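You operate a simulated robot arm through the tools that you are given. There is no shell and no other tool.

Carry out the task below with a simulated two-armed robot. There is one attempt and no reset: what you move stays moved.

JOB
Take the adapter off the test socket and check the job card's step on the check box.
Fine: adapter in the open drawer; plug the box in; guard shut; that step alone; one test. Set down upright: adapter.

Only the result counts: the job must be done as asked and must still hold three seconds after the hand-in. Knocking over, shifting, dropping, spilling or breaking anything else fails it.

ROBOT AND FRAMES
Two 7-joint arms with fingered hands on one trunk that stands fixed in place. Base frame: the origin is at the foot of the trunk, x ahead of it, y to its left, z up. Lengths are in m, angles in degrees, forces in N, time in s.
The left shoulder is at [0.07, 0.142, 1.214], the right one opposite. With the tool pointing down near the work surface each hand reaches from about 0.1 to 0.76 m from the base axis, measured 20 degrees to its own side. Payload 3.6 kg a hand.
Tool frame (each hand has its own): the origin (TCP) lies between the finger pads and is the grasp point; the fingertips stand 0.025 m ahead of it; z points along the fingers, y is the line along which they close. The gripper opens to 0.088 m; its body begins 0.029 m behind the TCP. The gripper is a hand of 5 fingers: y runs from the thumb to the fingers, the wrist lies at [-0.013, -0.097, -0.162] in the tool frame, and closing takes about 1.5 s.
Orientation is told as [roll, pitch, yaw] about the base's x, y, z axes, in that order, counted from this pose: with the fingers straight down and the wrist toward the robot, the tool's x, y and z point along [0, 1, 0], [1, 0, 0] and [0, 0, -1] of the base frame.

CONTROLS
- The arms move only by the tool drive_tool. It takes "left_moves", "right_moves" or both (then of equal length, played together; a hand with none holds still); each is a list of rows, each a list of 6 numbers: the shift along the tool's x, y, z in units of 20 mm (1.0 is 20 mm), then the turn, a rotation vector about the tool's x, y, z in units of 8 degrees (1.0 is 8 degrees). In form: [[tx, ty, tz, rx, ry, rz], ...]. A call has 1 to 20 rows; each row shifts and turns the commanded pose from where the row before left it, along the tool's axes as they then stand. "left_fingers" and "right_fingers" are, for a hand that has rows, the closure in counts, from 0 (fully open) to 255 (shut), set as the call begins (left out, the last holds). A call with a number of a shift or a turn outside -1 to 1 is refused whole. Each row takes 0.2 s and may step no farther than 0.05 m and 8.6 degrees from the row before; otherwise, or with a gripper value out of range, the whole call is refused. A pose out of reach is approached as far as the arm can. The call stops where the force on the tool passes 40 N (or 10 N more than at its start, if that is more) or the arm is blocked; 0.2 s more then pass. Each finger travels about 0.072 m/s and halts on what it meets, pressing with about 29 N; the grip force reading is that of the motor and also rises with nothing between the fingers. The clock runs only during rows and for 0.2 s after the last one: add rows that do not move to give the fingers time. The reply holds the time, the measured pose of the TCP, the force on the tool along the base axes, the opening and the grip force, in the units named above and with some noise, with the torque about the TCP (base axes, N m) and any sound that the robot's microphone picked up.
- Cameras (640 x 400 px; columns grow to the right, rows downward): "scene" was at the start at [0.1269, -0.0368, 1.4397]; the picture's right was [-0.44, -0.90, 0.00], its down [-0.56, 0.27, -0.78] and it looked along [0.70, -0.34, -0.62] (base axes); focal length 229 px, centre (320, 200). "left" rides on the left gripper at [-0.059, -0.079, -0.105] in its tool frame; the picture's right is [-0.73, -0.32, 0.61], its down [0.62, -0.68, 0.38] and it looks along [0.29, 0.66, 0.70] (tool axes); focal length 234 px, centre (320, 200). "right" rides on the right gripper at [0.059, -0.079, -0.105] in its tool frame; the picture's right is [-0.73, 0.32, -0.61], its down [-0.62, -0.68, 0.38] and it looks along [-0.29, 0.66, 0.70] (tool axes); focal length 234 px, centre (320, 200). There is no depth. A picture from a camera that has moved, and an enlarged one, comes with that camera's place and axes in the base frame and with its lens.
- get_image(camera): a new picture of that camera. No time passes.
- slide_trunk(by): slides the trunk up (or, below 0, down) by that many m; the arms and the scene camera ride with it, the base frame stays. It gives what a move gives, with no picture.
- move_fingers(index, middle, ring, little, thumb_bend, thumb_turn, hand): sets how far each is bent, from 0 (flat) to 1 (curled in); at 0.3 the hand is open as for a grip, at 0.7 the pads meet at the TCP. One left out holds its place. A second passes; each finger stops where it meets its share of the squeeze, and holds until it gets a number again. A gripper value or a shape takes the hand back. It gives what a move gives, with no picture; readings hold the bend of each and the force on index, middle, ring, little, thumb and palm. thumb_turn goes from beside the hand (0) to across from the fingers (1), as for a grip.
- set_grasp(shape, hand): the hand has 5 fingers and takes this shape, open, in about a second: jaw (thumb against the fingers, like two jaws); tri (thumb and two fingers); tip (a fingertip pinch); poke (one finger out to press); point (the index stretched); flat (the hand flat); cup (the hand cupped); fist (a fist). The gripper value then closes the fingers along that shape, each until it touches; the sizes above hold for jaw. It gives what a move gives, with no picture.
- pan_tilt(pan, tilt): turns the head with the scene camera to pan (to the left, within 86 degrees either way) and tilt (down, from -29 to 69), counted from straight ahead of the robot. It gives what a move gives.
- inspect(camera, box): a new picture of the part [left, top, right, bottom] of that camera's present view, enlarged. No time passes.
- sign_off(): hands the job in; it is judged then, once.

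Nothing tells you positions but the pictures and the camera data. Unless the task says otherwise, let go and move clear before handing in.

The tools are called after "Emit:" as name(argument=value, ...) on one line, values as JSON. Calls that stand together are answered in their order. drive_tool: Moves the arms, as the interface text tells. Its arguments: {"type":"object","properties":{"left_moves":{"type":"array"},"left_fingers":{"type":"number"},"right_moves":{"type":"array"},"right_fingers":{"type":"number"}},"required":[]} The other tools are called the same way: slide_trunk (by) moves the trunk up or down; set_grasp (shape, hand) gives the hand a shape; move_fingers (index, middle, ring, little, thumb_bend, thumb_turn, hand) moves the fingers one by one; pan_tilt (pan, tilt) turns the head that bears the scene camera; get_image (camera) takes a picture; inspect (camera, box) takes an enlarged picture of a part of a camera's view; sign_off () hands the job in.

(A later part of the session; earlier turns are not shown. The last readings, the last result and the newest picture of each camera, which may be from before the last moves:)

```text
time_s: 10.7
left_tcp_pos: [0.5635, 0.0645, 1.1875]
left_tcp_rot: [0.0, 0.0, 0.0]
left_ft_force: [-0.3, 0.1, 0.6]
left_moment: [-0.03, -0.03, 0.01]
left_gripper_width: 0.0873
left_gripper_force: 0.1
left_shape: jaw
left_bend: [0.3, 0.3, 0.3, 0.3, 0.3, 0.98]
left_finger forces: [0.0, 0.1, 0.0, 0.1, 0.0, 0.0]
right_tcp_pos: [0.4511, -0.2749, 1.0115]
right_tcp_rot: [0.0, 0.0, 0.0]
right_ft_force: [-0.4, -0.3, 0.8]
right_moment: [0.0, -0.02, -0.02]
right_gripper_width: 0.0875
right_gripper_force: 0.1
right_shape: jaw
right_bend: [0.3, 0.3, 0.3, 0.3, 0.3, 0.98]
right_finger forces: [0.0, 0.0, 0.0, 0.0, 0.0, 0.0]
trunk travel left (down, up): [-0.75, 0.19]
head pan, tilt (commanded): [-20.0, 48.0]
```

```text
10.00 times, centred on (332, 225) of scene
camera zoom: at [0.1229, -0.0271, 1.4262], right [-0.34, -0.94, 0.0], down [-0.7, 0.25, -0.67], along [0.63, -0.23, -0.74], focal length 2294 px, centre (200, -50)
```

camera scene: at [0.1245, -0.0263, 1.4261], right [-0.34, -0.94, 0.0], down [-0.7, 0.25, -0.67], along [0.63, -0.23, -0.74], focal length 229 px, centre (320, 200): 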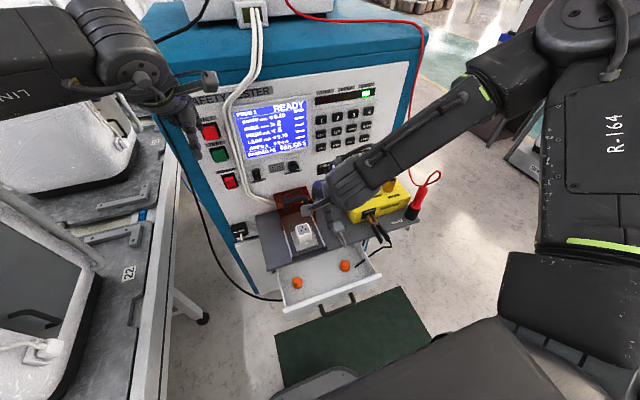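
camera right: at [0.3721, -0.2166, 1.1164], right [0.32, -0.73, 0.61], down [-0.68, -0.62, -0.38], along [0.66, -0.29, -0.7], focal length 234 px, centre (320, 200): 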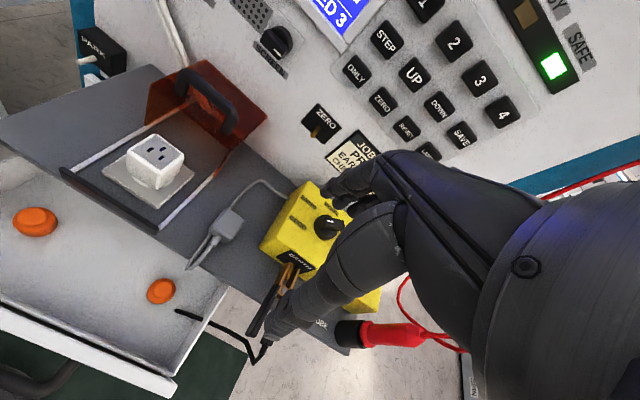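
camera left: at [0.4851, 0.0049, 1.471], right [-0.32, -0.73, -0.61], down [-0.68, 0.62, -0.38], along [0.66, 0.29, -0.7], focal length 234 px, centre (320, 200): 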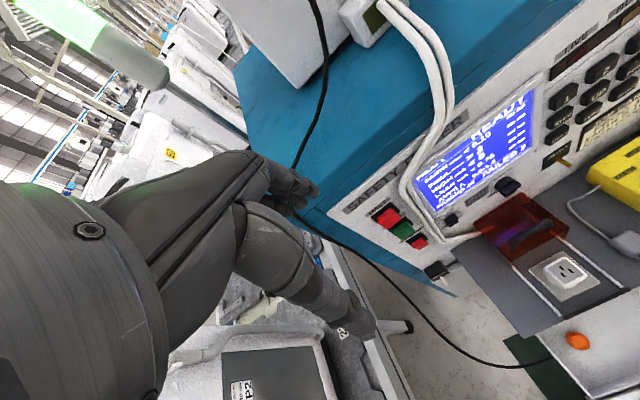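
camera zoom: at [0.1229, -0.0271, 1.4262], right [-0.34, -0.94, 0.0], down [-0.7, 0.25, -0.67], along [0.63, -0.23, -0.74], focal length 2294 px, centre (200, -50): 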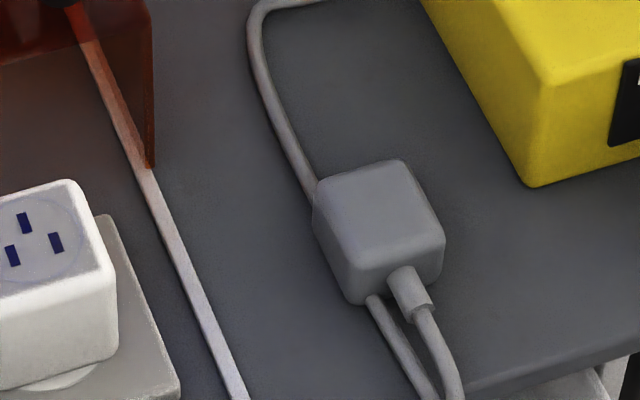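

The plug stands on its pins with the cord leaving toward the robot (-x), the same way round as the socket slots need. I'll turn the right hand to yaw +90 so it closes along y, keeping it high above everything.

Emit:
drive_tool(right_moves=[[0, 0, 0, 0, 0, -0.9375], [0, 0, 0, 0, 0, -0.9375], [0, 0, 0, 0, 0, -0.9375], [0, 0, 0, 0, 0, -0.9375], [0, 0, 0, 0, 0, -0.9375], [0, 0, 0, 0, 0, -0.9375], [0, 0, 0, 0, 0, -0.9375], [0, 0, 0, 0, 0, -0.9375], [0, 0, 0, 0, 0, -0.9375], [0, 0, 0, 0, 0, -0.9375], [0, 0, 0, 0, 0, -0.9375], [0, 0, 0, 0, 0, -0.9375]])

Emit:
get_image(camera="scene")

Emit:
get_image(camera="right")

```text
time_s: 13.3
left_tcp_pos: [0.5643, 0.0645, 1.187]
left_tcp_rot: [0.0, 0.0, 0.0]
left_ft_force: [0.1, -0.1, -0.1]
left_moment: [-0.01, 0.03, 0.01]
left_gripper_width: 0.0878
left_gripper_force: 0.0
left_shape: jaw
left_bend: [0.3, 0.3, 0.3, 0.3, 0.3, 0.98]
left_finger forces: [0.0, 0.0, 0.0, 0.0, 0.0, 0.0]
right_tcp_pos: [0.4508, -0.2735, 1.0089]
right_tcp_rot: [0.2, 0.1, 90.1]
right_ft_force: [-0.5, -0.2, -0.6]
right_moment: [0.05, 0.04, -0.02]
right_gripper_width: 0.088
right_gripper_force: 0.1
right_shape: jaw
right_bend: [0.3, 0.3, 0.3, 0.3, 0.3, 0.98]
right_finger forces: [0.0, 0.0, 0.0, 0.1, 0.0, 0.1]
trunk travel left (down, up): [-0.75, 0.19]
head pan, tilt (commanded): [-20.0, 48.0]
```

```text
taken
camera scene: at [0.1241, -0.0265, 1.4261], right [-0.34, -0.94, 0.0], down [-0.7, 0.25, -0.67], along [0.63, -0.23, -0.74], focal length 229 px, centre (320, 200)
```

scene: 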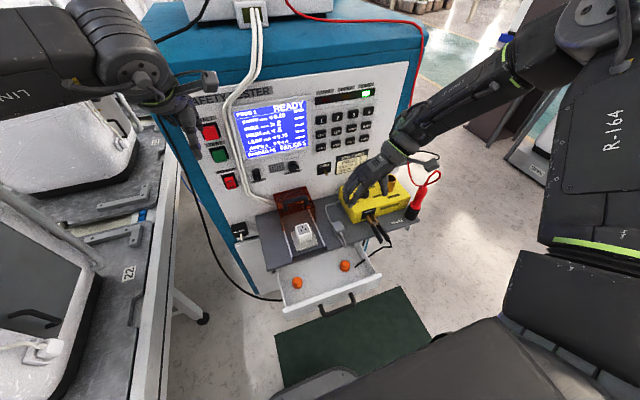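

```text
taken
camera right: at [0.3924, -0.3532, 1.1155], right [0.73, 0.32, 0.61], down [0.62, -0.68, -0.38], along [0.29, 0.66, -0.7], focal length 234 px, centre (320, 200)
```

right: 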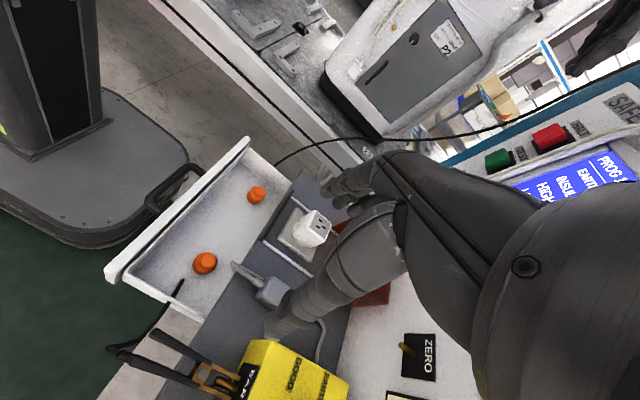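

Yaw 90 works. I'll go over the adapter at z 0.90 and check the alignment.

Emit:
drive_tool(right_moves=[[-0.476, 0.853, 0.606, 0, 0, 0], [-0.476, 0.853, 0.606, 0, 0, 0], [-0.476, 0.853, 0.606, 0, 0, 0], [-0.476, 0.853, 0.606, 0, 0, 0], [-0.476, 0.853, 0.606, 0, 0, 0], [-0.476, 0.853, 0.606, 0, 0, 0], [-0.476, 0.853, 0.606, 0, 0, 0], [-0.476, 0.853, 0.606, 0, 0, 0], [-0.476, 0.853, 0.606, 0, 0, 0]])

Emit:
get_image(camera="right")

Emit:
inspect(camera="scene", box=[230, 150, 390, 250])

Emit:
get_image(camera="left")

```text
time_s: 15.3
left_tcp_pos: [0.5648, 0.0633, 1.1865]
left_tcp_rot: [0.1, 0.0, -0.1]
left_ft_force: [0.5, -0.4, -0.7]
left_moment: [0.0, -0.01, 0.0]
left_gripper_width: 0.0874
left_gripper_force: 0.1
left_shape: jaw
left_bend: [0.3, 0.3, 0.3, 0.3, 0.3, 0.98]
left_finger forces: [0.0, 0.1, 0.0, 0.1, 0.1, 0.0]
right_tcp_pos: [0.4947, -0.1463, 0.9447]
right_tcp_rot: [-0.1, 0.0, 89.9]
right_ft_force: [-0.4, 0.0, -0.4]
right_moment: [0.03, 0.02, -0.02]
right_gripper_width: 0.0877
right_gripper_force: 0.1
right_shape: jaw
right_bend: [0.3, 0.3, 0.3, 0.3, 0.3, 0.98]
right_finger forces: [0.0, 0.0, 0.0, 0.0, 0.0, 0.1]
right hand out of reach, approached as far as the arm can: row 6, 7, 8, 9
trunk travel left (down, up): [-0.75, 0.19]
head pan, tilt (commanded): [-20.0, 48.0]
```

```text
taken
camera right: at [0.436, -0.2258, 1.0499], right [0.73, 0.32, 0.61], down [0.62, -0.68, -0.38], along [0.29, 0.66, -0.7], focal length 234 px, centre (320, 200)
```

right: 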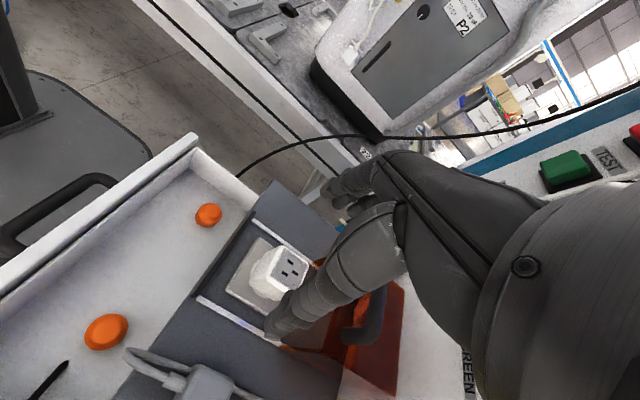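

```text
4.00 times, centred on (310, 200) of scene
camera zoom: at [0.1237, -0.026, 1.4262], right [-0.34, -0.94, 0.0], down [-0.7, 0.25, -0.67], along [0.63, -0.23, -0.74], focal length 918 px, centre (360, 200)
```

zoom: 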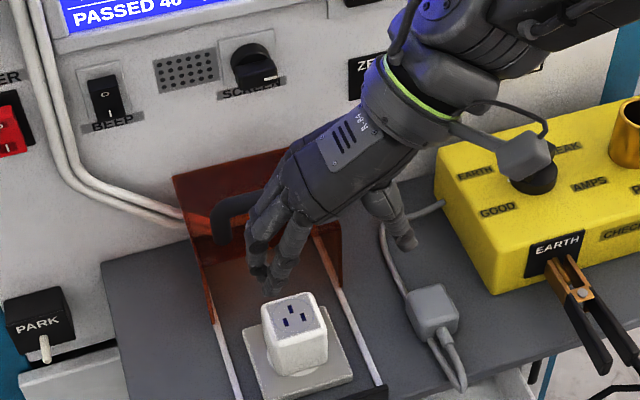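

```text
taken
camera left: at [0.4851, 0.0051, 1.291], right [-0.32, -0.73, -0.61], down [-0.68, 0.62, -0.38], along [0.66, 0.29, -0.7], focal length 234 px, centre (320, 200)
```

left: 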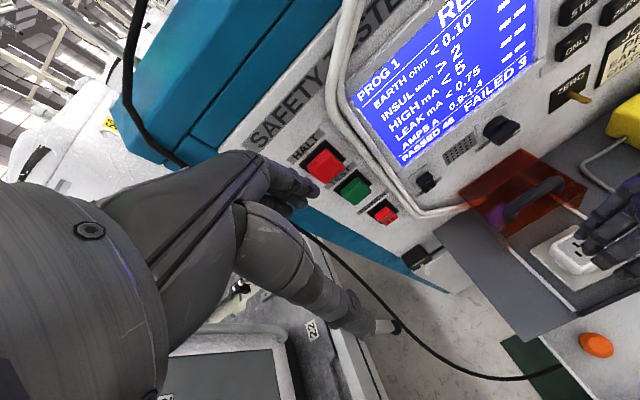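

At yaw 90 straight down the right arm can't cross far enough, so I'll lean the hand 30° forward (fingers pointing forward-down), still closing along y, and test the reach.

Emit:
drive_tool(right_moves=[[0, 0, 0, 0, -0.9375, 0], [0, 0, 0, 0, -0.9375, 0], [0, 0, 0, 0, -0.9375, 0], [0, 0, 0, 0, -0.9375, 0]])

```text
time_s: 16.3
left_tcp_pos: [0.5637, 0.0634, 1.1869]
left_tcp_rot: [-0.1, -0.1, 0.0]
left_ft_force: [0.2, 0.1, 0.0]
left_moment: [0.03, -0.01, 0.02]
left_gripper_width: 0.0876
left_gripper_force: 0.0
left_shape: jaw
left_bend: [0.3, 0.3, 0.3, 0.3, 0.3, 0.98]
left_finger forces: [0.0, 0.1, 0.0, 0.0, 0.0, 0.1]
right_tcp_pos: [0.4951, -0.1466, 0.9455]
right_tcp_rot: [-30.2, -0.1, 89.9]
right_ft_force: [0.0, 0.2, -0.4]
right_moment: [0.01, 0.0, 0.01]
right_gripper_width: 0.0877
right_gripper_force: 0.0
right_shape: jaw
right_bend: [0.3, 0.3, 0.3, 0.3, 0.3, 0.98]
right_finger forces: [0.1, 0.1, 0.1, 0.1, 0.0, 0.0]
trunk travel left (down, up): [-0.75, 0.19]
head pan, tilt (commanded): [-20.0, 48.0]
```

Emit:
drive_tool(right_moves=[[-0.165, 0.331, 0.753, 0, 0, 0], [-0.165, 0.331, 0.753, 0, 0, 0], [-0.165, 0.331, 0.753, 0, 0, 0], [-0.165, 0.331, 0.753, 0, 0, 0]])

Emit:
get_image(camera="right")

Emit:
inspect(camera="scene", box=[230, 150, 390, 250])

Emit:
inspect(camera="left", box=[400, 130, 640, 280])

```text
time_s: 17.3
left_tcp_pos: [0.563, 0.0643, 1.1855]
left_tcp_rot: [0.0, 0.1, -0.1]
left_ft_force: [0.3, -0.2, 0.2]
left_moment: [-0.01, -0.04, 0.06]
left_gripper_width: 0.088
left_gripper_force: 0.2
left_shape: jaw
left_bend: [0.3, 0.3, 0.3, 0.3, 0.3, 0.98]
left_finger forces: [0.0, 0.0, 0.1, 0.1, 0.1, 0.0]
right_tcp_pos: [0.5225, -0.1372, 0.9227]
right_tcp_rot: [-30.0, 0.0, 89.9]
right_ft_force: [0.0, 0.4, -0.4]
right_moment: [0.04, -0.01, 0.01]
right_gripper_width: 0.0877
right_gripper_force: 0.1
right_shape: jaw
right_bend: [0.3, 0.3, 0.3, 0.3, 0.3, 0.98]
right_finger forces: [0.1, 0.1, 0.0, 0.1, 0.0, 0.1]
right hand out of reach, approached as far as the arm can: row 1, 2, 3, 4
trunk travel left (down, up): [-0.75, 0.19]
head pan, tilt (commanded): [-20.0, 48.0]
```

```text
taken
camera right: at [0.4188, -0.2173, 0.9854], right [0.33, 0.32, 0.89], down [0.73, -0.68, -0.02], along [0.6, 0.66, -0.46], focal length 234 px, centre (320, 200)
```

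right: 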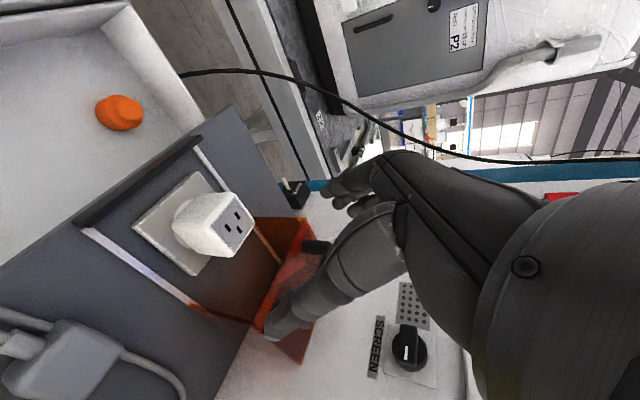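

```text
4.00 times, centred on (310, 200) of scene
camera zoom: at [0.1238, -0.0264, 1.4262], right [-0.34, -0.94, 0.0], down [-0.7, 0.25, -0.67], along [0.63, -0.23, -0.74], focal length 918 px, centre (360, 200)
```

zoom: 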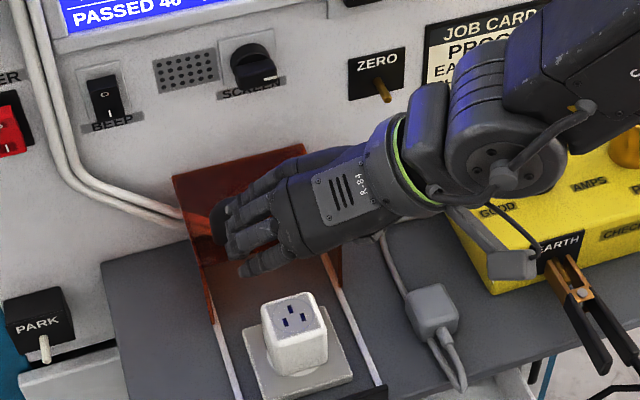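

```text
2.67 times, centred on (520, 205) of left
camera zoom: at [0.4852, 0.0048, 1.291], right [-0.32, -0.73, -0.61], down [-0.68, 0.62, -0.38], along [0.66, 0.29, -0.7], focal length 624 px, centre (-213, 187)
```

zoom: 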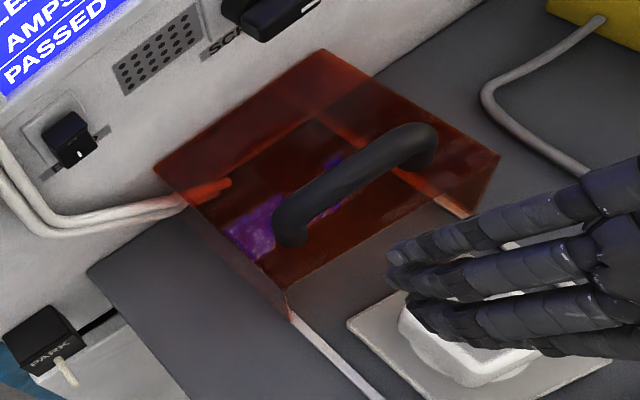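

Still limited on that side. By symmetry the left arm reaching across should be more natural with fingers pointing right, so I'll withdraw the right arm and test the left one at yaw -90.

Emit:
drive_tool(right_moves=[[0.12, -0.6, -0.9, 0, 0, 0], [0.12, -0.9, -0.9, 0, 0, 0], [0.12, -0.95, -0.9, 0, 0, 0], [0.12, -0.95, -0.9, 0, 0, 0], [0.12, -0.95, -0.8, 0, 0, 0], [0.12, -0.95, -0.7, 0, 0, 0], [0.12, -0.95, -0.6, 0, 0, 0], [0.12, -0.95, -0.6, 0, 0, 0], [0.12, -0.95, -0.6, 0, 0, 0], [0.12, -0.95, -0.6, 0, 0, 0], [0.12, -0.95, -0.6, 0, 0, 0]])

Emit:
drive_tool(left_moves=[[0, -0.3, 0, 0, 0, 0.9375], [0, -0.3, 0, 0, 0, 0.9375], [0, 0, 0, 0, 0, 0.9375], [0, 0, 0, 0, 0, 0.9375], [0, 0, 0, 0, 0, 0.9375], [0, 0, 0, 0, 0, 0.9375], [0, 0, 0, 0, 0, 0.9375], [0, 0, 0, 0, 0, 0.9375], [0, 0, 0, 0, 0, 0.9375], [0, 0, 0, 0, 0, 0.9375], [0, 0, 0, 0, 0, 0.9375], [0, 0, 0, 0, 0, 0.9375]])

Emit:
get_image(camera="scene")

```text
time_s: 19.7
left_tcp_pos: [0.5625, 0.0639, 1.1862]
left_tcp_rot: [0.0, 0.1, 0.1]
left_ft_force: [1.0, -0.9, 0.2]
left_moment: [-0.01, 0.03, 0.02]
left_gripper_width: 0.0876
left_gripper_force: 0.1
left_shape: jaw
left_bend: [0.3, 0.3, 0.3, 0.3, 0.3, 0.98]
left_finger forces: [0.0, 0.0, 0.0, 0.1, 0.0, 0.1]
right_tcp_pos: [0.4062, -0.3366, 1.033]
right_tcp_rot: [-30.2, -0.1, 89.9]
right_ft_force: [0.4, 0.1, 0.0]
right_moment: [0.01, 0.02, -0.05]
right_gripper_width: 0.0878
right_gripper_force: 0.0
right_shape: jaw
right_bend: [0.3, 0.3, 0.3, 0.3, 0.3, 0.98]
right_finger forces: [0.1, 0.0, 0.1, 0.0, 0.0, 0.1]
right hand out of reach, approached as far as the arm can: row 9, 10, 11
trunk travel left (down, up): [-0.75, 0.19]
head pan, tilt (commanded): [-20.0, 48.0]
```

```text
time_s: 22.3
left_tcp_pos: [0.5513, 0.0649, 1.1862]
left_tcp_rot: [0.0, 0.0, -48.9]
left_ft_force: [0.5, -0.6, 0.2]
left_moment: [-0.03, 0.0, 0.0]
left_gripper_width: 0.0876
left_gripper_force: 0.1
left_shape: jaw
left_bend: [0.3, 0.3, 0.3, 0.3, 0.3, 0.98]
left_finger forces: [0.0, 0.0, 0.0, 0.0, 0.1, 0.1]
left hand out of reach, approached as far as the arm can: row 7, 8, 9, 10, 11, 12
right_tcp_pos: [0.4058, -0.3351, 1.0325]
right_tcp_rot: [-30.3, -0.1, 89.9]
right_ft_force: [1.0, 0.1, 0.4]
right_moment: [-0.01, 0.01, 0.01]
right_gripper_width: 0.088
right_gripper_force: 0.0
right_shape: jaw
right_bend: [0.3, 0.3, 0.3, 0.3, 0.3, 0.98]
right_finger forces: [0.1, 0.0, 0.1, 0.0, 0.1, 0.0]
trunk travel left (down, up): [-0.75, 0.19]
head pan, tilt (commanded): [-20.0, 48.0]
```

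```text
taken
camera scene: at [0.1237, -0.0262, 1.4262], right [-0.34, -0.94, 0.0], down [-0.7, 0.25, -0.67], along [0.63, -0.23, -0.74], focal length 229 px, centre (320, 200)
```

scene: 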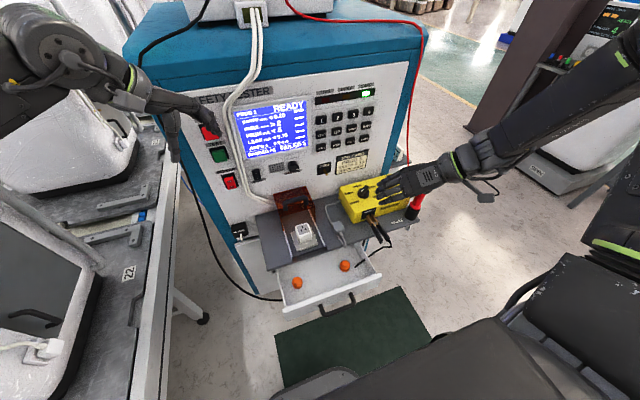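

Emit:
drive_tool(left_moves=[[-0.58, 0.158, 0.833, 0, 0, 0], [-0.58, 0.158, 0.833, 0, 0, 0], [-0.58, 0.158, 0.833, 0, 0, 0], [-0.58, 0.158, 0.833, 0, 0, 0], [-0.58, 0.158, 0.833, 0, 0, 0], [-0.58, 0.158, 0.833, 0, 0, 0], [-0.58, 0.158, 0.833, 0, 0, 0], [-0.58, 0.158, 0.833, 0, 0, 0], [-0.58, 0.158, 0.833, 0, 0, 0], [-0.58, 0.158, 0.833, 0, 0, 0]])

Emit:
drive_tool(left_moves=[[0, 0, 0, 0, 0, 0.9375], [0, 0, 0, 0, 0, 0.9375], [0, 0, 0, 0, 0, 0.9375], [0, 0, 0, 0, 0, 0.9375], [0, 0, 0, 0, 0, 0.9375], [0, 0, 0, 0, 0, 0.9375]])

Emit:
get_image(camera="scene")

```text
time_s: 24.5
left_tcp_pos: [0.4857, -0.0363, 1.0195]
left_tcp_rot: [-0.1, -0.1, -48.8]
left_ft_force: [0.6, 0.0, 0.1]
left_moment: [0.0, -0.01, -0.01]
left_gripper_width: 0.0877
left_gripper_force: 0.1
left_shape: jaw
left_bend: [0.3, 0.3, 0.3, 0.3, 0.3, 0.98]
left_finger forces: [0.0, 0.0, 0.1, 0.1, 0.1, 0.0]
right_tcp_pos: [0.4051, -0.3374, 1.0334]
right_tcp_rot: [-30.3, 0.0, 89.9]
right_ft_force: [1.0, 0.3, -0.1]
right_moment: [0.03, -0.01, -0.01]
right_gripper_width: 0.0878
right_gripper_force: 0.0
right_shape: jaw
right_bend: [0.3, 0.3, 0.3, 0.3, 0.3, 0.98]
right_finger forces: [0.0, 0.0, 0.0, 0.1, 0.0, 0.0]
trunk travel left (down, up): [-0.75, 0.19]
head pan, tilt (commanded): [-20.0, 48.0]
```

```text
time_s: 25.9
left_tcp_pos: [0.4849, -0.0359, 1.0197]
left_tcp_rot: [0.0, 0.0, -67.5]
left_ft_force: [-0.3, 1.0, 0.6]
left_moment: [0.01, 0.01, -0.01]
left_gripper_width: 0.0879
left_gripper_force: 0.1
left_shape: jaw
left_bend: [0.3, 0.3, 0.3, 0.3, 0.3, 0.98]
left_finger forces: [0.0, 0.0, 0.0, 0.0, 0.0, 0.1]
left hand out of reach, approached as far as the arm can: row 3, 4, 5, 6
right_tcp_pos: [0.4064, -0.3354, 1.0331]
right_tcp_rot: [-30.3, -0.1, 89.9]
right_ft_force: [-0.3, 1.0, 0.4]
right_moment: [0.0, -0.01, -0.01]
right_gripper_width: 0.0879
right_gripper_force: 0.1
right_shape: jaw
right_bend: [0.3, 0.3, 0.3, 0.3, 0.3, 0.98]
right_finger forces: [0.0, 0.0, 0.0, 0.0, 0.1, 0.0]
trunk travel left (down, up): [-0.75, 0.19]
head pan, tilt (commanded): [-20.0, 48.0]
```

```text
taken
camera scene: at [0.1235, -0.0263, 1.4262], right [-0.34, -0.94, 0.0], down [-0.7, 0.25, -0.67], along [0.63, -0.23, -0.74], focal length 229 px, centre (320, 200)
```

scene: 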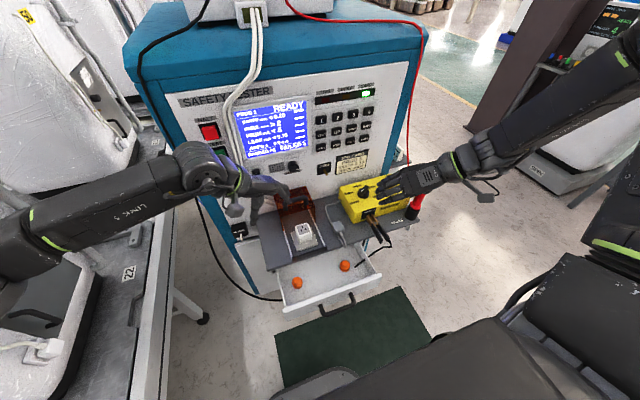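

The yaw limit loosens as the hand goes lower relative to the shoulder, so raising the trunk should help. I'll park the left arm aside, raise the trunk, and retry the right arm.

Emit:
drive_tool(left_moves=[[0.012, -0.96, -0.18, 0, 0, 0], [0.012, -0.96, -0.18, 0, 0, 0], [0.012, -0.96, -0.18, 0, 0, 0], [0.012, -0.96, -0.18, 0, 0, 0], [0.012, -0.96, -0.18, 0, 0, 0], [0.012, -0.96, -0.18, 0, 0, 0], [0.012, -0.96, -0.18, 0, 0, 0], [0.012, -0.96, -0.18, 0, 0, 0], [0.012, -0.96, -0.18, 0, 0, 0], [0.012, -0.96, -0.18, 0, 0, 0], [0.012, -0.96, -0.18, 0, 0, 0], [0.012, -0.96, -0.18, 0, 0, 0], [0, 0, 0, 0, 0, -0.9375], [0, 0, 0, 0, 0, -0.9375], [0, 0, 0, 0, 0, -0.9375], [0, 0, 0, 0, 0, -0.9375], [0, 0, 0, 0, 0, -0.9375], [0, 0, 0, 0, 0, -0.9375], [0, 0, 0, 0, 0, -0.9375], [0, 0, 0, 0, 0, -0.9375]])

Emit:
slide_trunk(by=0.17)

```text
time_s: 30.1
left_tcp_pos: [0.4607, 0.028, 1.0319]
left_tcp_rot: [0.1, 0.1, -7.2]
left_ft_force: [-0.5, 0.1, 1.2]
left_moment: [0.03, 0.01, 0.0]
left_gripper_width: 0.0878
left_gripper_force: 0.0
left_shape: jaw
left_bend: [0.3, 0.3, 0.3, 0.3, 0.3, 0.98]
left_finger forces: [0.0, 0.0, 0.0, 0.1, 0.0, 0.0]
left hand out of reach, approached as far as the arm can: row 4, 5, 6, 7, 8, 9, 10, 11, 12
right_tcp_pos: [0.4048, -0.3369, 1.033]
right_tcp_rot: [-30.3, -0.1, 89.9]
right_ft_force: [-0.1, -0.3, -0.2]
right_moment: [-0.02, -0.04, 0.0]
right_gripper_width: 0.0879
right_gripper_force: 0.1
right_shape: jaw
right_bend: [0.3, 0.3, 0.3, 0.3, 0.3, 0.98]
right_finger forces: [0.0, 0.0, 0.1, 0.1, 0.0, 0.0]
trunk travel left (down, up): [-0.75, 0.19]
head pan, tilt (commanded): [-20.0, 48.0]
```

```text
time_s: 32.0
left_tcp_pos: [0.4606, 0.0274, 1.2008]
left_tcp_rot: [0.0, 0.0, -7.5]
left_ft_force: [-0.8, -0.6, 0.6]
left_moment: [-0.04, 0.03, 0.01]
left_gripper_width: 0.0877
left_gripper_force: 0.1
left_shape: jaw
left_bend: [0.3, 0.3, 0.3, 0.3, 0.3, 0.98]
left_finger forces: [0.1, 0.0, 0.0, 0.1, 0.0, 0.0]
right_tcp_pos: [0.4067, -0.3356, 1.2029]
right_tcp_rot: [-30.3, 0.0, 89.9]
right_ft_force: [-0.4, -0.3, -0.7]
right_moment: [-0.01, 0.02, 0.02]
right_gripper_width: 0.0879
right_gripper_force: 0.0
right_shape: jaw
right_bend: [0.3, 0.3, 0.3, 0.3, 0.3, 0.98]
right_finger forces: [0.1, 0.0, 0.1, 0.1, 0.0, 0.0]
trunk travel left (down, up): [-0.92, 0.02]
head pan, tilt (commanded): [-20.0, 48.0]
```

Emit:
drive_tool(left_moves=[[1, -0.2, 0, 0, 0, 0], [1, -0.2, 0, 0, 0, 0], [1, -0.2, 0, 0, 0, 0], [1, -0.2, 0, 0, 0, 0], [1, -0.2, 0, 0, 0, 0], [1, -0.2, 0, 0, 0, 0], [1, -0.2, 0, 0, 0, 0], [1, -0.2, 0, 0, 0, 0]])

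Emit:
drive_tool(right_moves=[[0, 0, 0, 0, 0.9375, 0], [0, 0, 0, 0, 0.9375, 0], [0, 0, 0, 0, 0.9375, 0], [0, 0, 0, 0, 0.9375, 0], [-0.406, 0.675, 0.95, 0, 0, 0], [-0.406, 0.675, 0.95, 0, 0, 0], [-0.406, 0.675, 0.95, 0, 0, 0], [-0.406, 0.675, 0.95, 0, 0, 0], [-0.406, 0.675, 0.95, 0, 0, 0], [-0.406, 0.675, 0.95, 0, 0, 0], [-0.406, 0.675, 0.95, 0, 0, 0], [-0.406, 0.675, 0.95, 0, 0, 0], [-0.406, 0.675, 0.95, 0, 0, 0], [-0.406, 0.675, 0.95, 0, 0, 0], [-0.406, 0.675, 0.95, 0, 0, 0], [-0.406, 0.675, 0.95, 0, 0, 0], [-0.406, 0.675, 0.95, 0, 0, 0]])

Emit:
get_image(camera="scene")

```text
time_s: 33.8
left_tcp_pos: [0.4499, 0.191, 1.2021]
left_tcp_rot: [0.1, -0.2, -7.6]
left_ft_force: [-0.1, -0.2, 0.1]
left_moment: [-0.01, 0.0, 0.01]
left_gripper_width: 0.0876
left_gripper_force: 0.1
left_shape: jaw
left_bend: [0.3, 0.3, 0.3, 0.3, 0.3, 0.98]
left_finger forces: [0.0, 0.0, 0.1, 0.0, 0.0, 0.1]
right_tcp_pos: [0.4057, -0.3357, 1.2039]
right_tcp_rot: [-30.3, 0.0, 90.0]
right_ft_force: [0.2, 0.2, -0.6]
right_moment: [0.02, -0.01, 0.02]
right_gripper_width: 0.0877
right_gripper_force: 0.0
right_shape: jaw
right_bend: [0.3, 0.3, 0.3, 0.3, 0.3, 0.98]
right_finger forces: [0.0, 0.1, 0.0, 0.0, 0.0, 0.0]
trunk travel left (down, up): [-0.92, 0.02]
head pan, tilt (commanded): [-20.0, 48.0]
```

```text
time_s: 37.4
left_tcp_pos: [0.4508, 0.1892, 1.2007]
left_tcp_rot: [0.0, 0.0, -7.5]
left_ft_force: [0.3, -0.4, -0.2]
left_moment: [0.0, 0.01, 0.04]
left_gripper_width: 0.0878
left_gripper_force: 0.1
left_shape: jaw
left_bend: [0.3, 0.3, 0.3, 0.3, 0.3, 0.98]
left_finger forces: [0.1, 0.1, 0.0, 0.0, 0.0, 0.1]
right_tcp_pos: [0.3229, -0.2019, 1.017]
right_tcp_rot: [-0.5, 0.0, 89.8]
right_ft_force: [0.1, 0.2, 0.3]
right_moment: [-0.02, -0.01, 0.01]
right_gripper_width: 0.0876
right_gripper_force: 0.1
right_shape: jaw
right_bend: [0.3, 0.3, 0.3, 0.3, 0.3, 0.98]
right_finger forces: [0.1, 0.0, 0.1, 0.0, 0.0, 0.0]
right hand out of reach, approached as far as the arm can: row 1, 2, 3, 4, 8, 9, 10, 11, 12, 13, 14, 15, 16, 17
trunk travel left (down, up): [-0.92, 0.02]
head pan, tilt (commanded): [-20.0, 48.0]
```

```text
taken
camera scene: at [0.1235, -0.0263, 1.5962], right [-0.34, -0.94, 0.0], down [-0.7, 0.25, -0.67], along [0.63, -0.23, -0.74], focal length 229 px, centre (320, 200)
```

scene: 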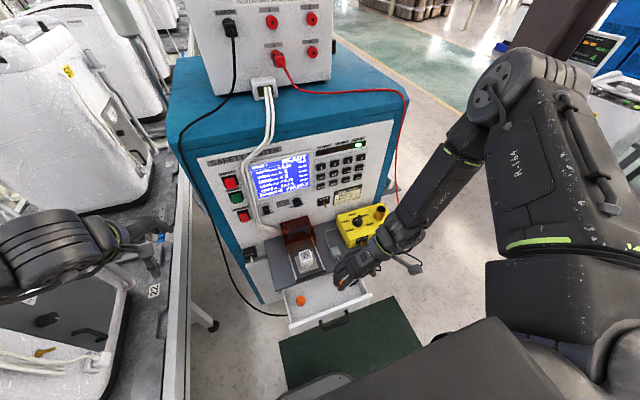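

Emit:
drive_tool(right_moves=[[0, 0, 0, 0, 0, 0.9375], [0, 0, 0, 0, 0, 0.9375], [0, 0, 0, 0, 0, 0.9375], [0, 0, 0, 0, 0, 0.9375], [0, 0, 0, 0, 0, 0.9375], [0, 0, 0, 0, 0, 0.9375], [0, 0, 0, 0, 0, 0.9375], [0, 0, 0, 0, 0, 0.9375], [0, 0, 0, 0, 0, 0.9375], [0, 0, 0, 0, 0, 0.9375], [0, 0, 0, 0, 0, 0.9375], [0, 0, 0, 0, 0, 0.9375]])

```text
time_s: 40.0
left_tcp_pos: [0.4509, 0.1908, 1.2008]
left_tcp_rot: [0.0, 0.0, -7.5]
left_ft_force: [0.8, 0.1, -0.7]
left_moment: [0.02, -0.01, -0.03]
left_gripper_width: 0.0878
left_gripper_force: 0.1
left_shape: jaw
left_bend: [0.3, 0.3, 0.3, 0.3, 0.3, 0.98]
left_finger forces: [0.1, 0.0, 0.0, 0.1, 0.0, 0.1]
right_tcp_pos: [0.3401, -0.223, 1.0532]
right_tcp_rot: [0.1, -0.3, -0.3]
right_ft_force: [-0.6, -0.3, -0.5]
right_moment: [-0.01, 0.01, 0.04]
right_gripper_width: 0.0883
right_gripper_force: 0.1
right_shape: jaw
right_bend: [0.3, 0.3, 0.3, 0.3, 0.3, 0.98]
right_finger forces: [0.0, 0.1, 0.0, 0.0, 0.0, 0.0]
right hand out of reach, approached as far as the arm can: row 4, 5, 6, 7, 8, 9, 10, 11, 12
trunk travel left (down, up): [-0.92, 0.02]
head pan, tilt (commanded): [-20.0, 48.0]
```

Emit:
drive_tool(right_moves=[[0.468, 0.893, 0.5, 0, 0, 0], [0.468, 0.893, 0.5, 0, 0, 0], [0.468, 0.893, 0.5, 0, 0, 0], [0.468, 0.893, 0.5, 0, 0, 0], [0.468, 0.893, 0.5, 0, 0, 0], [0.468, 0.893, 0.5, 0, 0, 0], [0.468, 0.893, 0.5, 0, 0, 0], [0.468, 0.893, 0.5, 0, 0, 0], [0.468, 0.893, 0.5, 0, 0, 0], [0.468, 0.893, 0.5, 0, 0, 0], [0.468, 0.893, 0.5, 0, 0, 0]])

Emit:
get_image(camera="scene")

```text
time_s: 42.4
left_tcp_pos: [0.4511, 0.1907, 1.2]
left_tcp_rot: [0.0, -0.1, -7.5]
left_ft_force: [0.0, -0.1, -0.1]
left_moment: [-0.03, 0.03, 0.02]
left_gripper_width: 0.0879
left_gripper_force: 0.1
left_shape: jaw
left_bend: [0.3, 0.3, 0.3, 0.3, 0.3, 0.98]
left_finger forces: [0.0, 0.0, 0.0, 0.1, 0.0, 0.0]
right_tcp_pos: [0.5172, -0.202, 1.0745]
right_tcp_rot: [0.2, -0.2, 0.0]
right_ft_force: [-0.5, 0.0, -0.3]
right_moment: [0.0, -0.01, -0.01]
right_gripper_width: 0.088
right_gripper_force: 0.0
right_shape: jaw
right_bend: [0.3, 0.3, 0.3, 0.3, 0.3, 0.98]
right_finger forces: [0.0, 0.1, 0.1, 0.0, 0.0, 0.1]
right hand out of reach, approached as far as the arm can: row 1, 2, 3, 4, 5, 6, 7, 8, 9, 10, 11
trunk travel left (down, up): [-0.92, 0.02]
head pan, tilt (commanded): [-20.0, 48.0]
```

```text
taken
camera scene: at [0.1239, -0.0261, 1.5962], right [-0.34, -0.94, 0.0], down [-0.7, 0.25, -0.67], along [0.63, -0.23, -0.74], focal length 229 px, centre (320, 200)
```

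scene: 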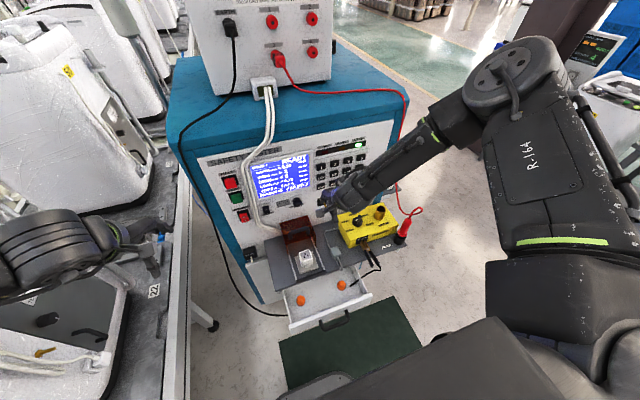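

The right arm has drifted into an awkward elbow-high posture. I'll lead it back out to its own side to recover, watching the reach flags.

Emit:
drive_tool(right_moves=[[-0.88, -0.465, -0.63, 0, 0, 0], [-0.88, -0.465, -0.63, 0, 0, 0], [-0.88, -0.465, -0.63, 0, 0, 0], [-0.88, -0.465, -0.63, 0, 0, 0], [-0.88, -0.465, -0.63, 0, 0, 0], [-0.88, -0.465, -0.63, 0, 0, 0], [-0.88, -0.465, -0.63, 0, 0, 0], [-0.88, -0.465, -0.63, 0, 0, 0], [-0.88, -0.465, -0.63, 0, 0, 0], [-0.88, -0.465, -0.63, 0, 0, 0]])

Emit:
get_image(camera="scene")

```text
time_s: 44.6
left_tcp_pos: [0.4494, 0.1911, 1.2009]
left_tcp_rot: [0.0, 0.1, -7.4]
left_ft_force: [0.4, -0.4, -0.1]
left_moment: [-0.01, -0.03, 0.01]
left_gripper_width: 0.0874
left_gripper_force: 0.0
left_shape: jaw
left_bend: [0.3, 0.3, 0.3, 0.3, 0.3, 0.98]
left_finger forces: [0.1, 0.0, 0.0, 0.0, 0.0, 0.0]
right_tcp_pos: [0.4208, -0.3763, 1.2034]
right_tcp_rot: [0.0, -0.3, -0.1]
right_ft_force: [-0.3, 1.2, -0.2]
right_moment: [-0.04, 0.01, -0.01]
right_gripper_width: 0.0877
right_gripper_force: 0.1
right_shape: jaw
right_bend: [0.3, 0.3, 0.3, 0.3, 0.3, 0.98]
right_finger forces: [0.1, 0.1, 0.1, 0.0, 0.0, 0.1]
trunk travel left (down, up): [-0.92, 0.02]
head pan, tilt (commanded): [-20.0, 48.0]
```

```text
taken
camera scene: at [0.1226, -0.0255, 1.5962], right [-0.34, -0.94, 0.0], down [-0.7, 0.25, -0.67], along [0.63, -0.23, -0.74], focal length 229 px, centre (320, 200)
```

scene: 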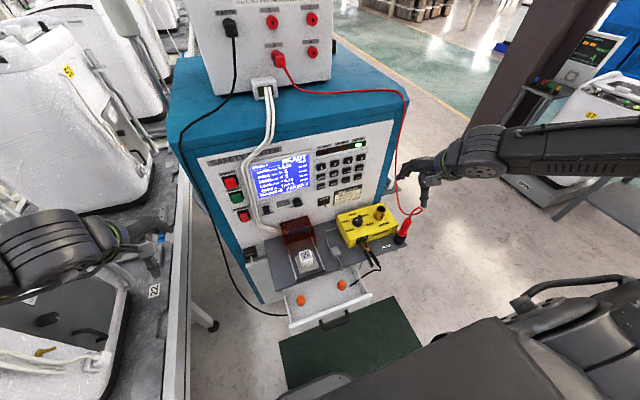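

Recovered to the normal posture. From here I'll approach the adapter at yaw 0 with the trunk raised and watch the reach.

Emit:
drive_tool(right_moves=[[0.915, 0.413, 0.964, 0, 0, 0], [0.915, 0.413, 0.964, 0, 0, 0], [0.915, 0.413, 0.964, 0, 0, 0], [0.915, 0.413, 0.964, 0, 0, 0], [0.915, 0.413, 0.964, 0, 0, 0], [0.915, 0.413, 0.964, 0, 0, 0], [0.915, 0.413, 0.964, 0, 0, 0], [0.915, 0.413, 0.964, 0, 0, 0], [0.915, 0.413, 0.964, 0, 0, 0], [0.915, 0.413, 0.964, 0, 0, 0], [0.915, 0.413, 0.964, 0, 0, 0], [0.915, 0.413, 0.964, 0, 0, 0], [0.915, 0.413, 0.964, 0, 0, 0], [0.915, 0.413, 0.964, 0, 0, 0]])

Emit:
get_image(camera="scene")

Emit:
get_image(camera="right")

```text
time_s: 47.6
left_tcp_pos: [0.4511, 0.1909, 1.1994]
left_tcp_rot: [-0.1, -0.1, -7.6]
left_ft_force: [0.2, -0.1, -0.5]
left_moment: [-0.01, 0.01, -0.01]
left_gripper_width: 0.088
left_gripper_force: 0.1
left_shape: jaw
left_bend: [0.3, 0.3, 0.3, 0.3, 0.3, 0.98]
left_finger forces: [0.0, 0.0, 0.0, 0.1, 0.0, 0.1]
right_tcp_pos: [0.5416, -0.1198, 0.9317]
right_tcp_rot: [-0.1, -0.3, -0.1]
right_ft_force: [-0.1, -0.1, -0.6]
right_moment: [0.02, -0.02, -0.02]
right_gripper_width: 0.0879
right_gripper_force: 0.0
right_shape: jaw
right_bend: [0.3, 0.3, 0.3, 0.3, 0.3, 0.98]
right_finger forces: [0.0, 0.1, 0.0, 0.0, 0.0, 0.0]
trunk travel left (down, up): [-0.92, 0.02]
head pan, tilt (commanded): [-20.0, 48.0]
```

```text
taken
camera scene: at [0.1242, -0.0249, 1.5962], right [-0.34, -0.94, 0.0], down [-0.7, 0.25, -0.67], along [0.63, -0.23, -0.74], focal length 229 px, centre (320, 200)
```

scene: 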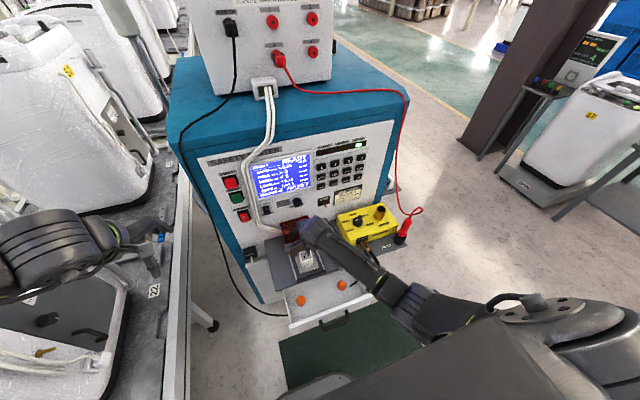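

```text
taken
camera right: at [0.4626, -0.0612, 1.037], right [0.32, -0.73, 0.61], down [-0.68, -0.62, -0.39], along [0.66, -0.29, -0.69], focal length 234 px, centre (320, 200)
```

right: 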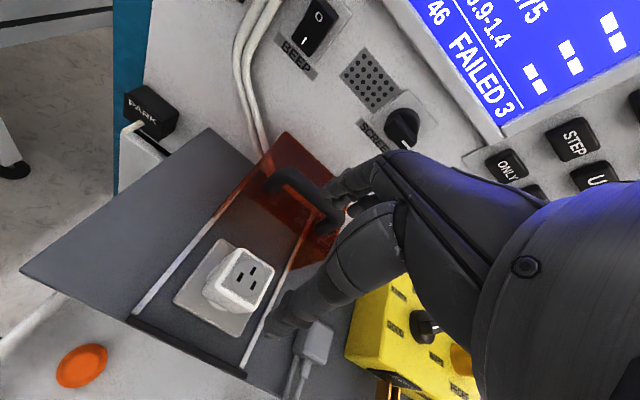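

The elbow is low now and yaw 0 reaches fine. I'll try turning the yaw here to see how far it goes in this posture.

Emit:
drive_tool(right_moves=[[0, 0, 0, 0, 0, -0.9375], [0, 0, 0, 0, 0, -0.9375], [0, 0, 0, 0, 0, -0.9375], [0, 0, 0, 0, 0, -0.9375], [0, 0, 0, 0, 0, -0.9375], [0, 0, 0, 0, 0, -0.9375], [0, 0, 0, 0, 0, -0.9375], [0, 0, 0, 0, 0, -0.9375], [0, 0, 0, 0, 0, -0.9375], [0, 0, 0, 0, 0, -0.9375], [0, 0, 0, 0, 0, -0.9375], [0, 0, 0, 0, 0, -0.9375]])

Emit:
get_image(camera="scene")

```text
time_s: 50.2
left_tcp_pos: [0.4506, 0.1902, 1.2007]
left_tcp_rot: [0.0, 0.0, -7.5]
left_ft_force: [0.7, -0.2, -0.6]
left_moment: [0.03, 0.01, 0.03]
left_gripper_width: 0.0877
left_gripper_force: 0.0
left_shape: jaw
left_bend: [0.3, 0.3, 0.3, 0.3, 0.3, 0.98]
left_finger forces: [0.0, 0.1, 0.0, 0.0, 0.0, 0.0]
right_tcp_pos: [0.5403, -0.1214, 0.9317]
right_tcp_rot: [-0.3, 0.0, 90.0]
right_ft_force: [-0.7, -0.6, -0.4]
right_moment: [0.02, -0.01, -0.04]
right_gripper_width: 0.0878
right_gripper_force: 0.1
right_shape: jaw
right_bend: [0.3, 0.3, 0.3, 0.3, 0.3, 0.98]
right_finger forces: [0.0, 0.1, 0.1, 0.1, 0.0, 0.0]
trunk travel left (down, up): [-0.92, 0.02]
head pan, tilt (commanded): [-20.0, 48.0]
```

```text
taken
camera scene: at [0.1241, -0.0256, 1.5961], right [-0.34, -0.94, 0.0], down [-0.7, 0.25, -0.67], along [0.63, -0.23, -0.74], focal length 229 px, centre (320, 200)
```

scene: 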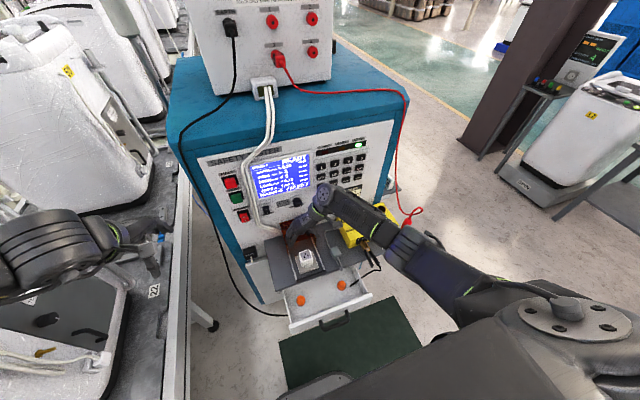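

Yaw 90 now works over the adapter. I'll check the alignment before descending.

Emit:
get_image(camera="right")

Emit:
inspect(camera="scene", box=[260, 180, 420, 280])

```text
taken
camera right: at [0.4808, -0.2004, 1.0379], right [0.72, 0.32, 0.61], down [0.63, -0.68, -0.38], along [0.29, 0.66, -0.69], focal length 234 px, centre (320, 200)
```

right: 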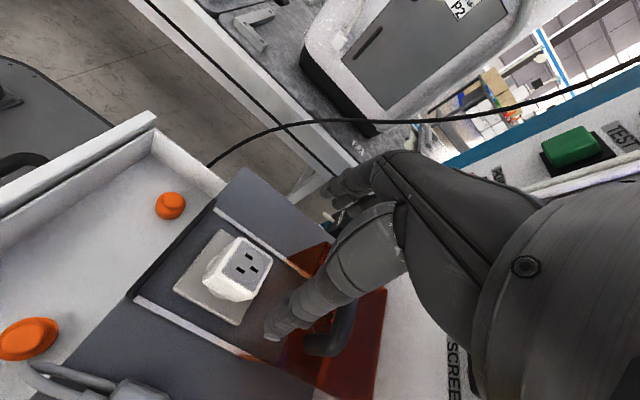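

```text
4.00 times, centred on (340, 230) of scene
camera zoom: at [0.1241, -0.0256, 1.5961], right [-0.34, -0.94, 0.0], down [-0.7, 0.25, -0.67], along [0.63, -0.23, -0.74], focal length 918 px, centre (240, 80)
```

zoom: 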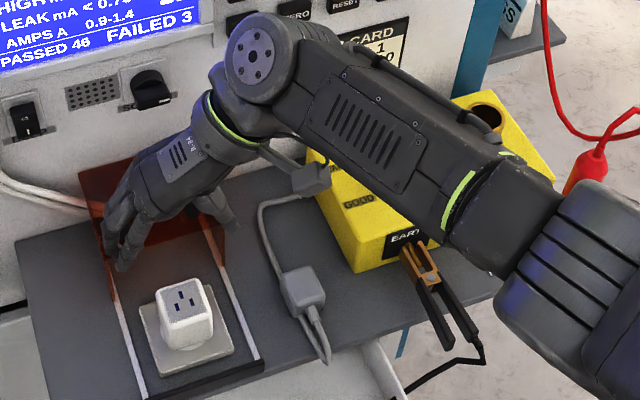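

Alignment looks good: TCP at (0.540, -0.121), adapter centre (0.5365, -0.120). I'll descend to z about 0.803 around the adapter.

Emit:
drive_tool(right_moves=[[0.027, 0.01, 0.918, 0, 0, 0], [0.027, 0.01, 0.918, 0, 0, 0], [0.027, 0.01, 0.918, 0, 0, 0], [0.027, 0.01, 0.918, 0, 0, 0], [0.027, 0.01, 0.918, 0, 0, 0], [0.027, 0.01, 0.918, 0, 0, 0], [0.027, 0.01, 0.918, 0, 0, 0]])

Emit:
get_image(camera="right")

Emit:
inspect(camera="scene", box=[260, 190, 420, 290])

Emit:
get_image(camera="left")

```text
time_s: 51.8
left_tcp_pos: [0.4503, 0.1913, 1.2]
left_tcp_rot: [0.0, -0.1, -7.5]
left_ft_force: [-1.1, -0.8, 0.4]
left_moment: [0.03, 0.02, -0.06]
left_gripper_width: 0.0879
left_gripper_force: 0.1
left_shape: jaw
left_bend: [0.3, 0.3, 0.3, 0.3, 0.3, 0.98]
left_finger forces: [0.0, 0.0, 0.0, 0.0, 0.1, 0.1]
right_tcp_pos: [0.5123, -0.1097, 0.8309]
right_tcp_rot: [-0.3, 0.0, 89.8]
right_ft_force: [-0.2, -0.3, 0.0]
right_moment: [0.04, -0.01, 0.01]
right_gripper_width: 0.0878
right_gripper_force: 0.1
right_shape: jaw
right_bend: [0.3, 0.3, 0.3, 0.3, 0.3, 0.98]
right_finger forces: [0.0, 0.0, 0.1, 0.0, 0.0, 0.1]
right hand out of reach, approached as far as the arm can: row 5, 6, 7
trunk travel left (down, up): [-0.92, 0.02]
head pan, tilt (commanded): [-20.0, 48.0]
```

```text
taken
camera right: at [0.4528, -0.1902, 0.9365], right [0.72, 0.32, 0.61], down [0.62, -0.68, -0.38], along [0.29, 0.66, -0.69], focal length 234 px, centre (320, 200)
```

right: 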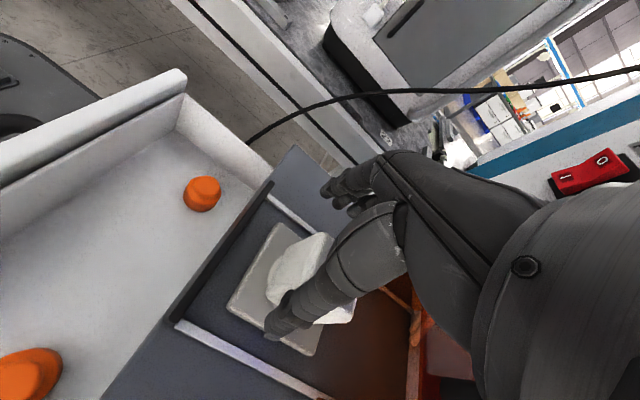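

```text
4.00 times, centred on (340, 240) of scene
camera zoom: at [0.1239, -0.0254, 1.5962], right [-0.34, -0.94, 0.0], down [-0.7, 0.25, -0.67], along [0.63, -0.23, -0.74], focal length 918 px, centre (240, 40)
```

zoom: 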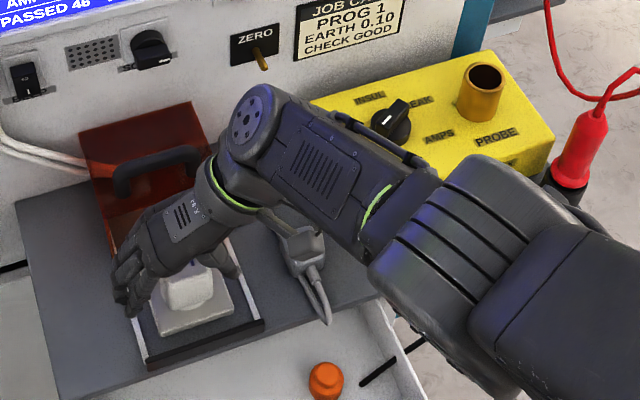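

```text
taken
camera left: at [0.3651, 0.1423, 1.3051], right [-0.42, -0.68, -0.61], down [-0.59, 0.71, -0.38], along [0.69, 0.2, -0.7], focal length 234 px, centre (320, 200)
```

left: 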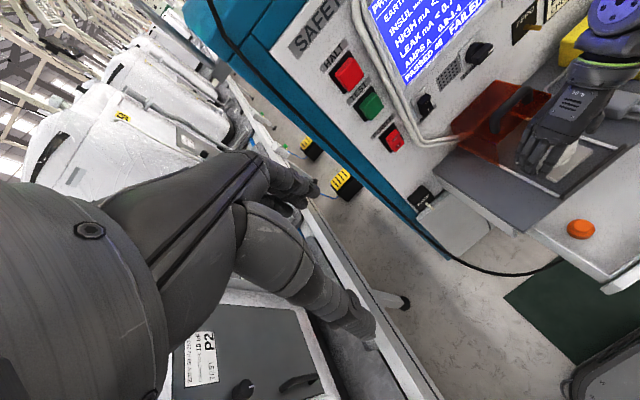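

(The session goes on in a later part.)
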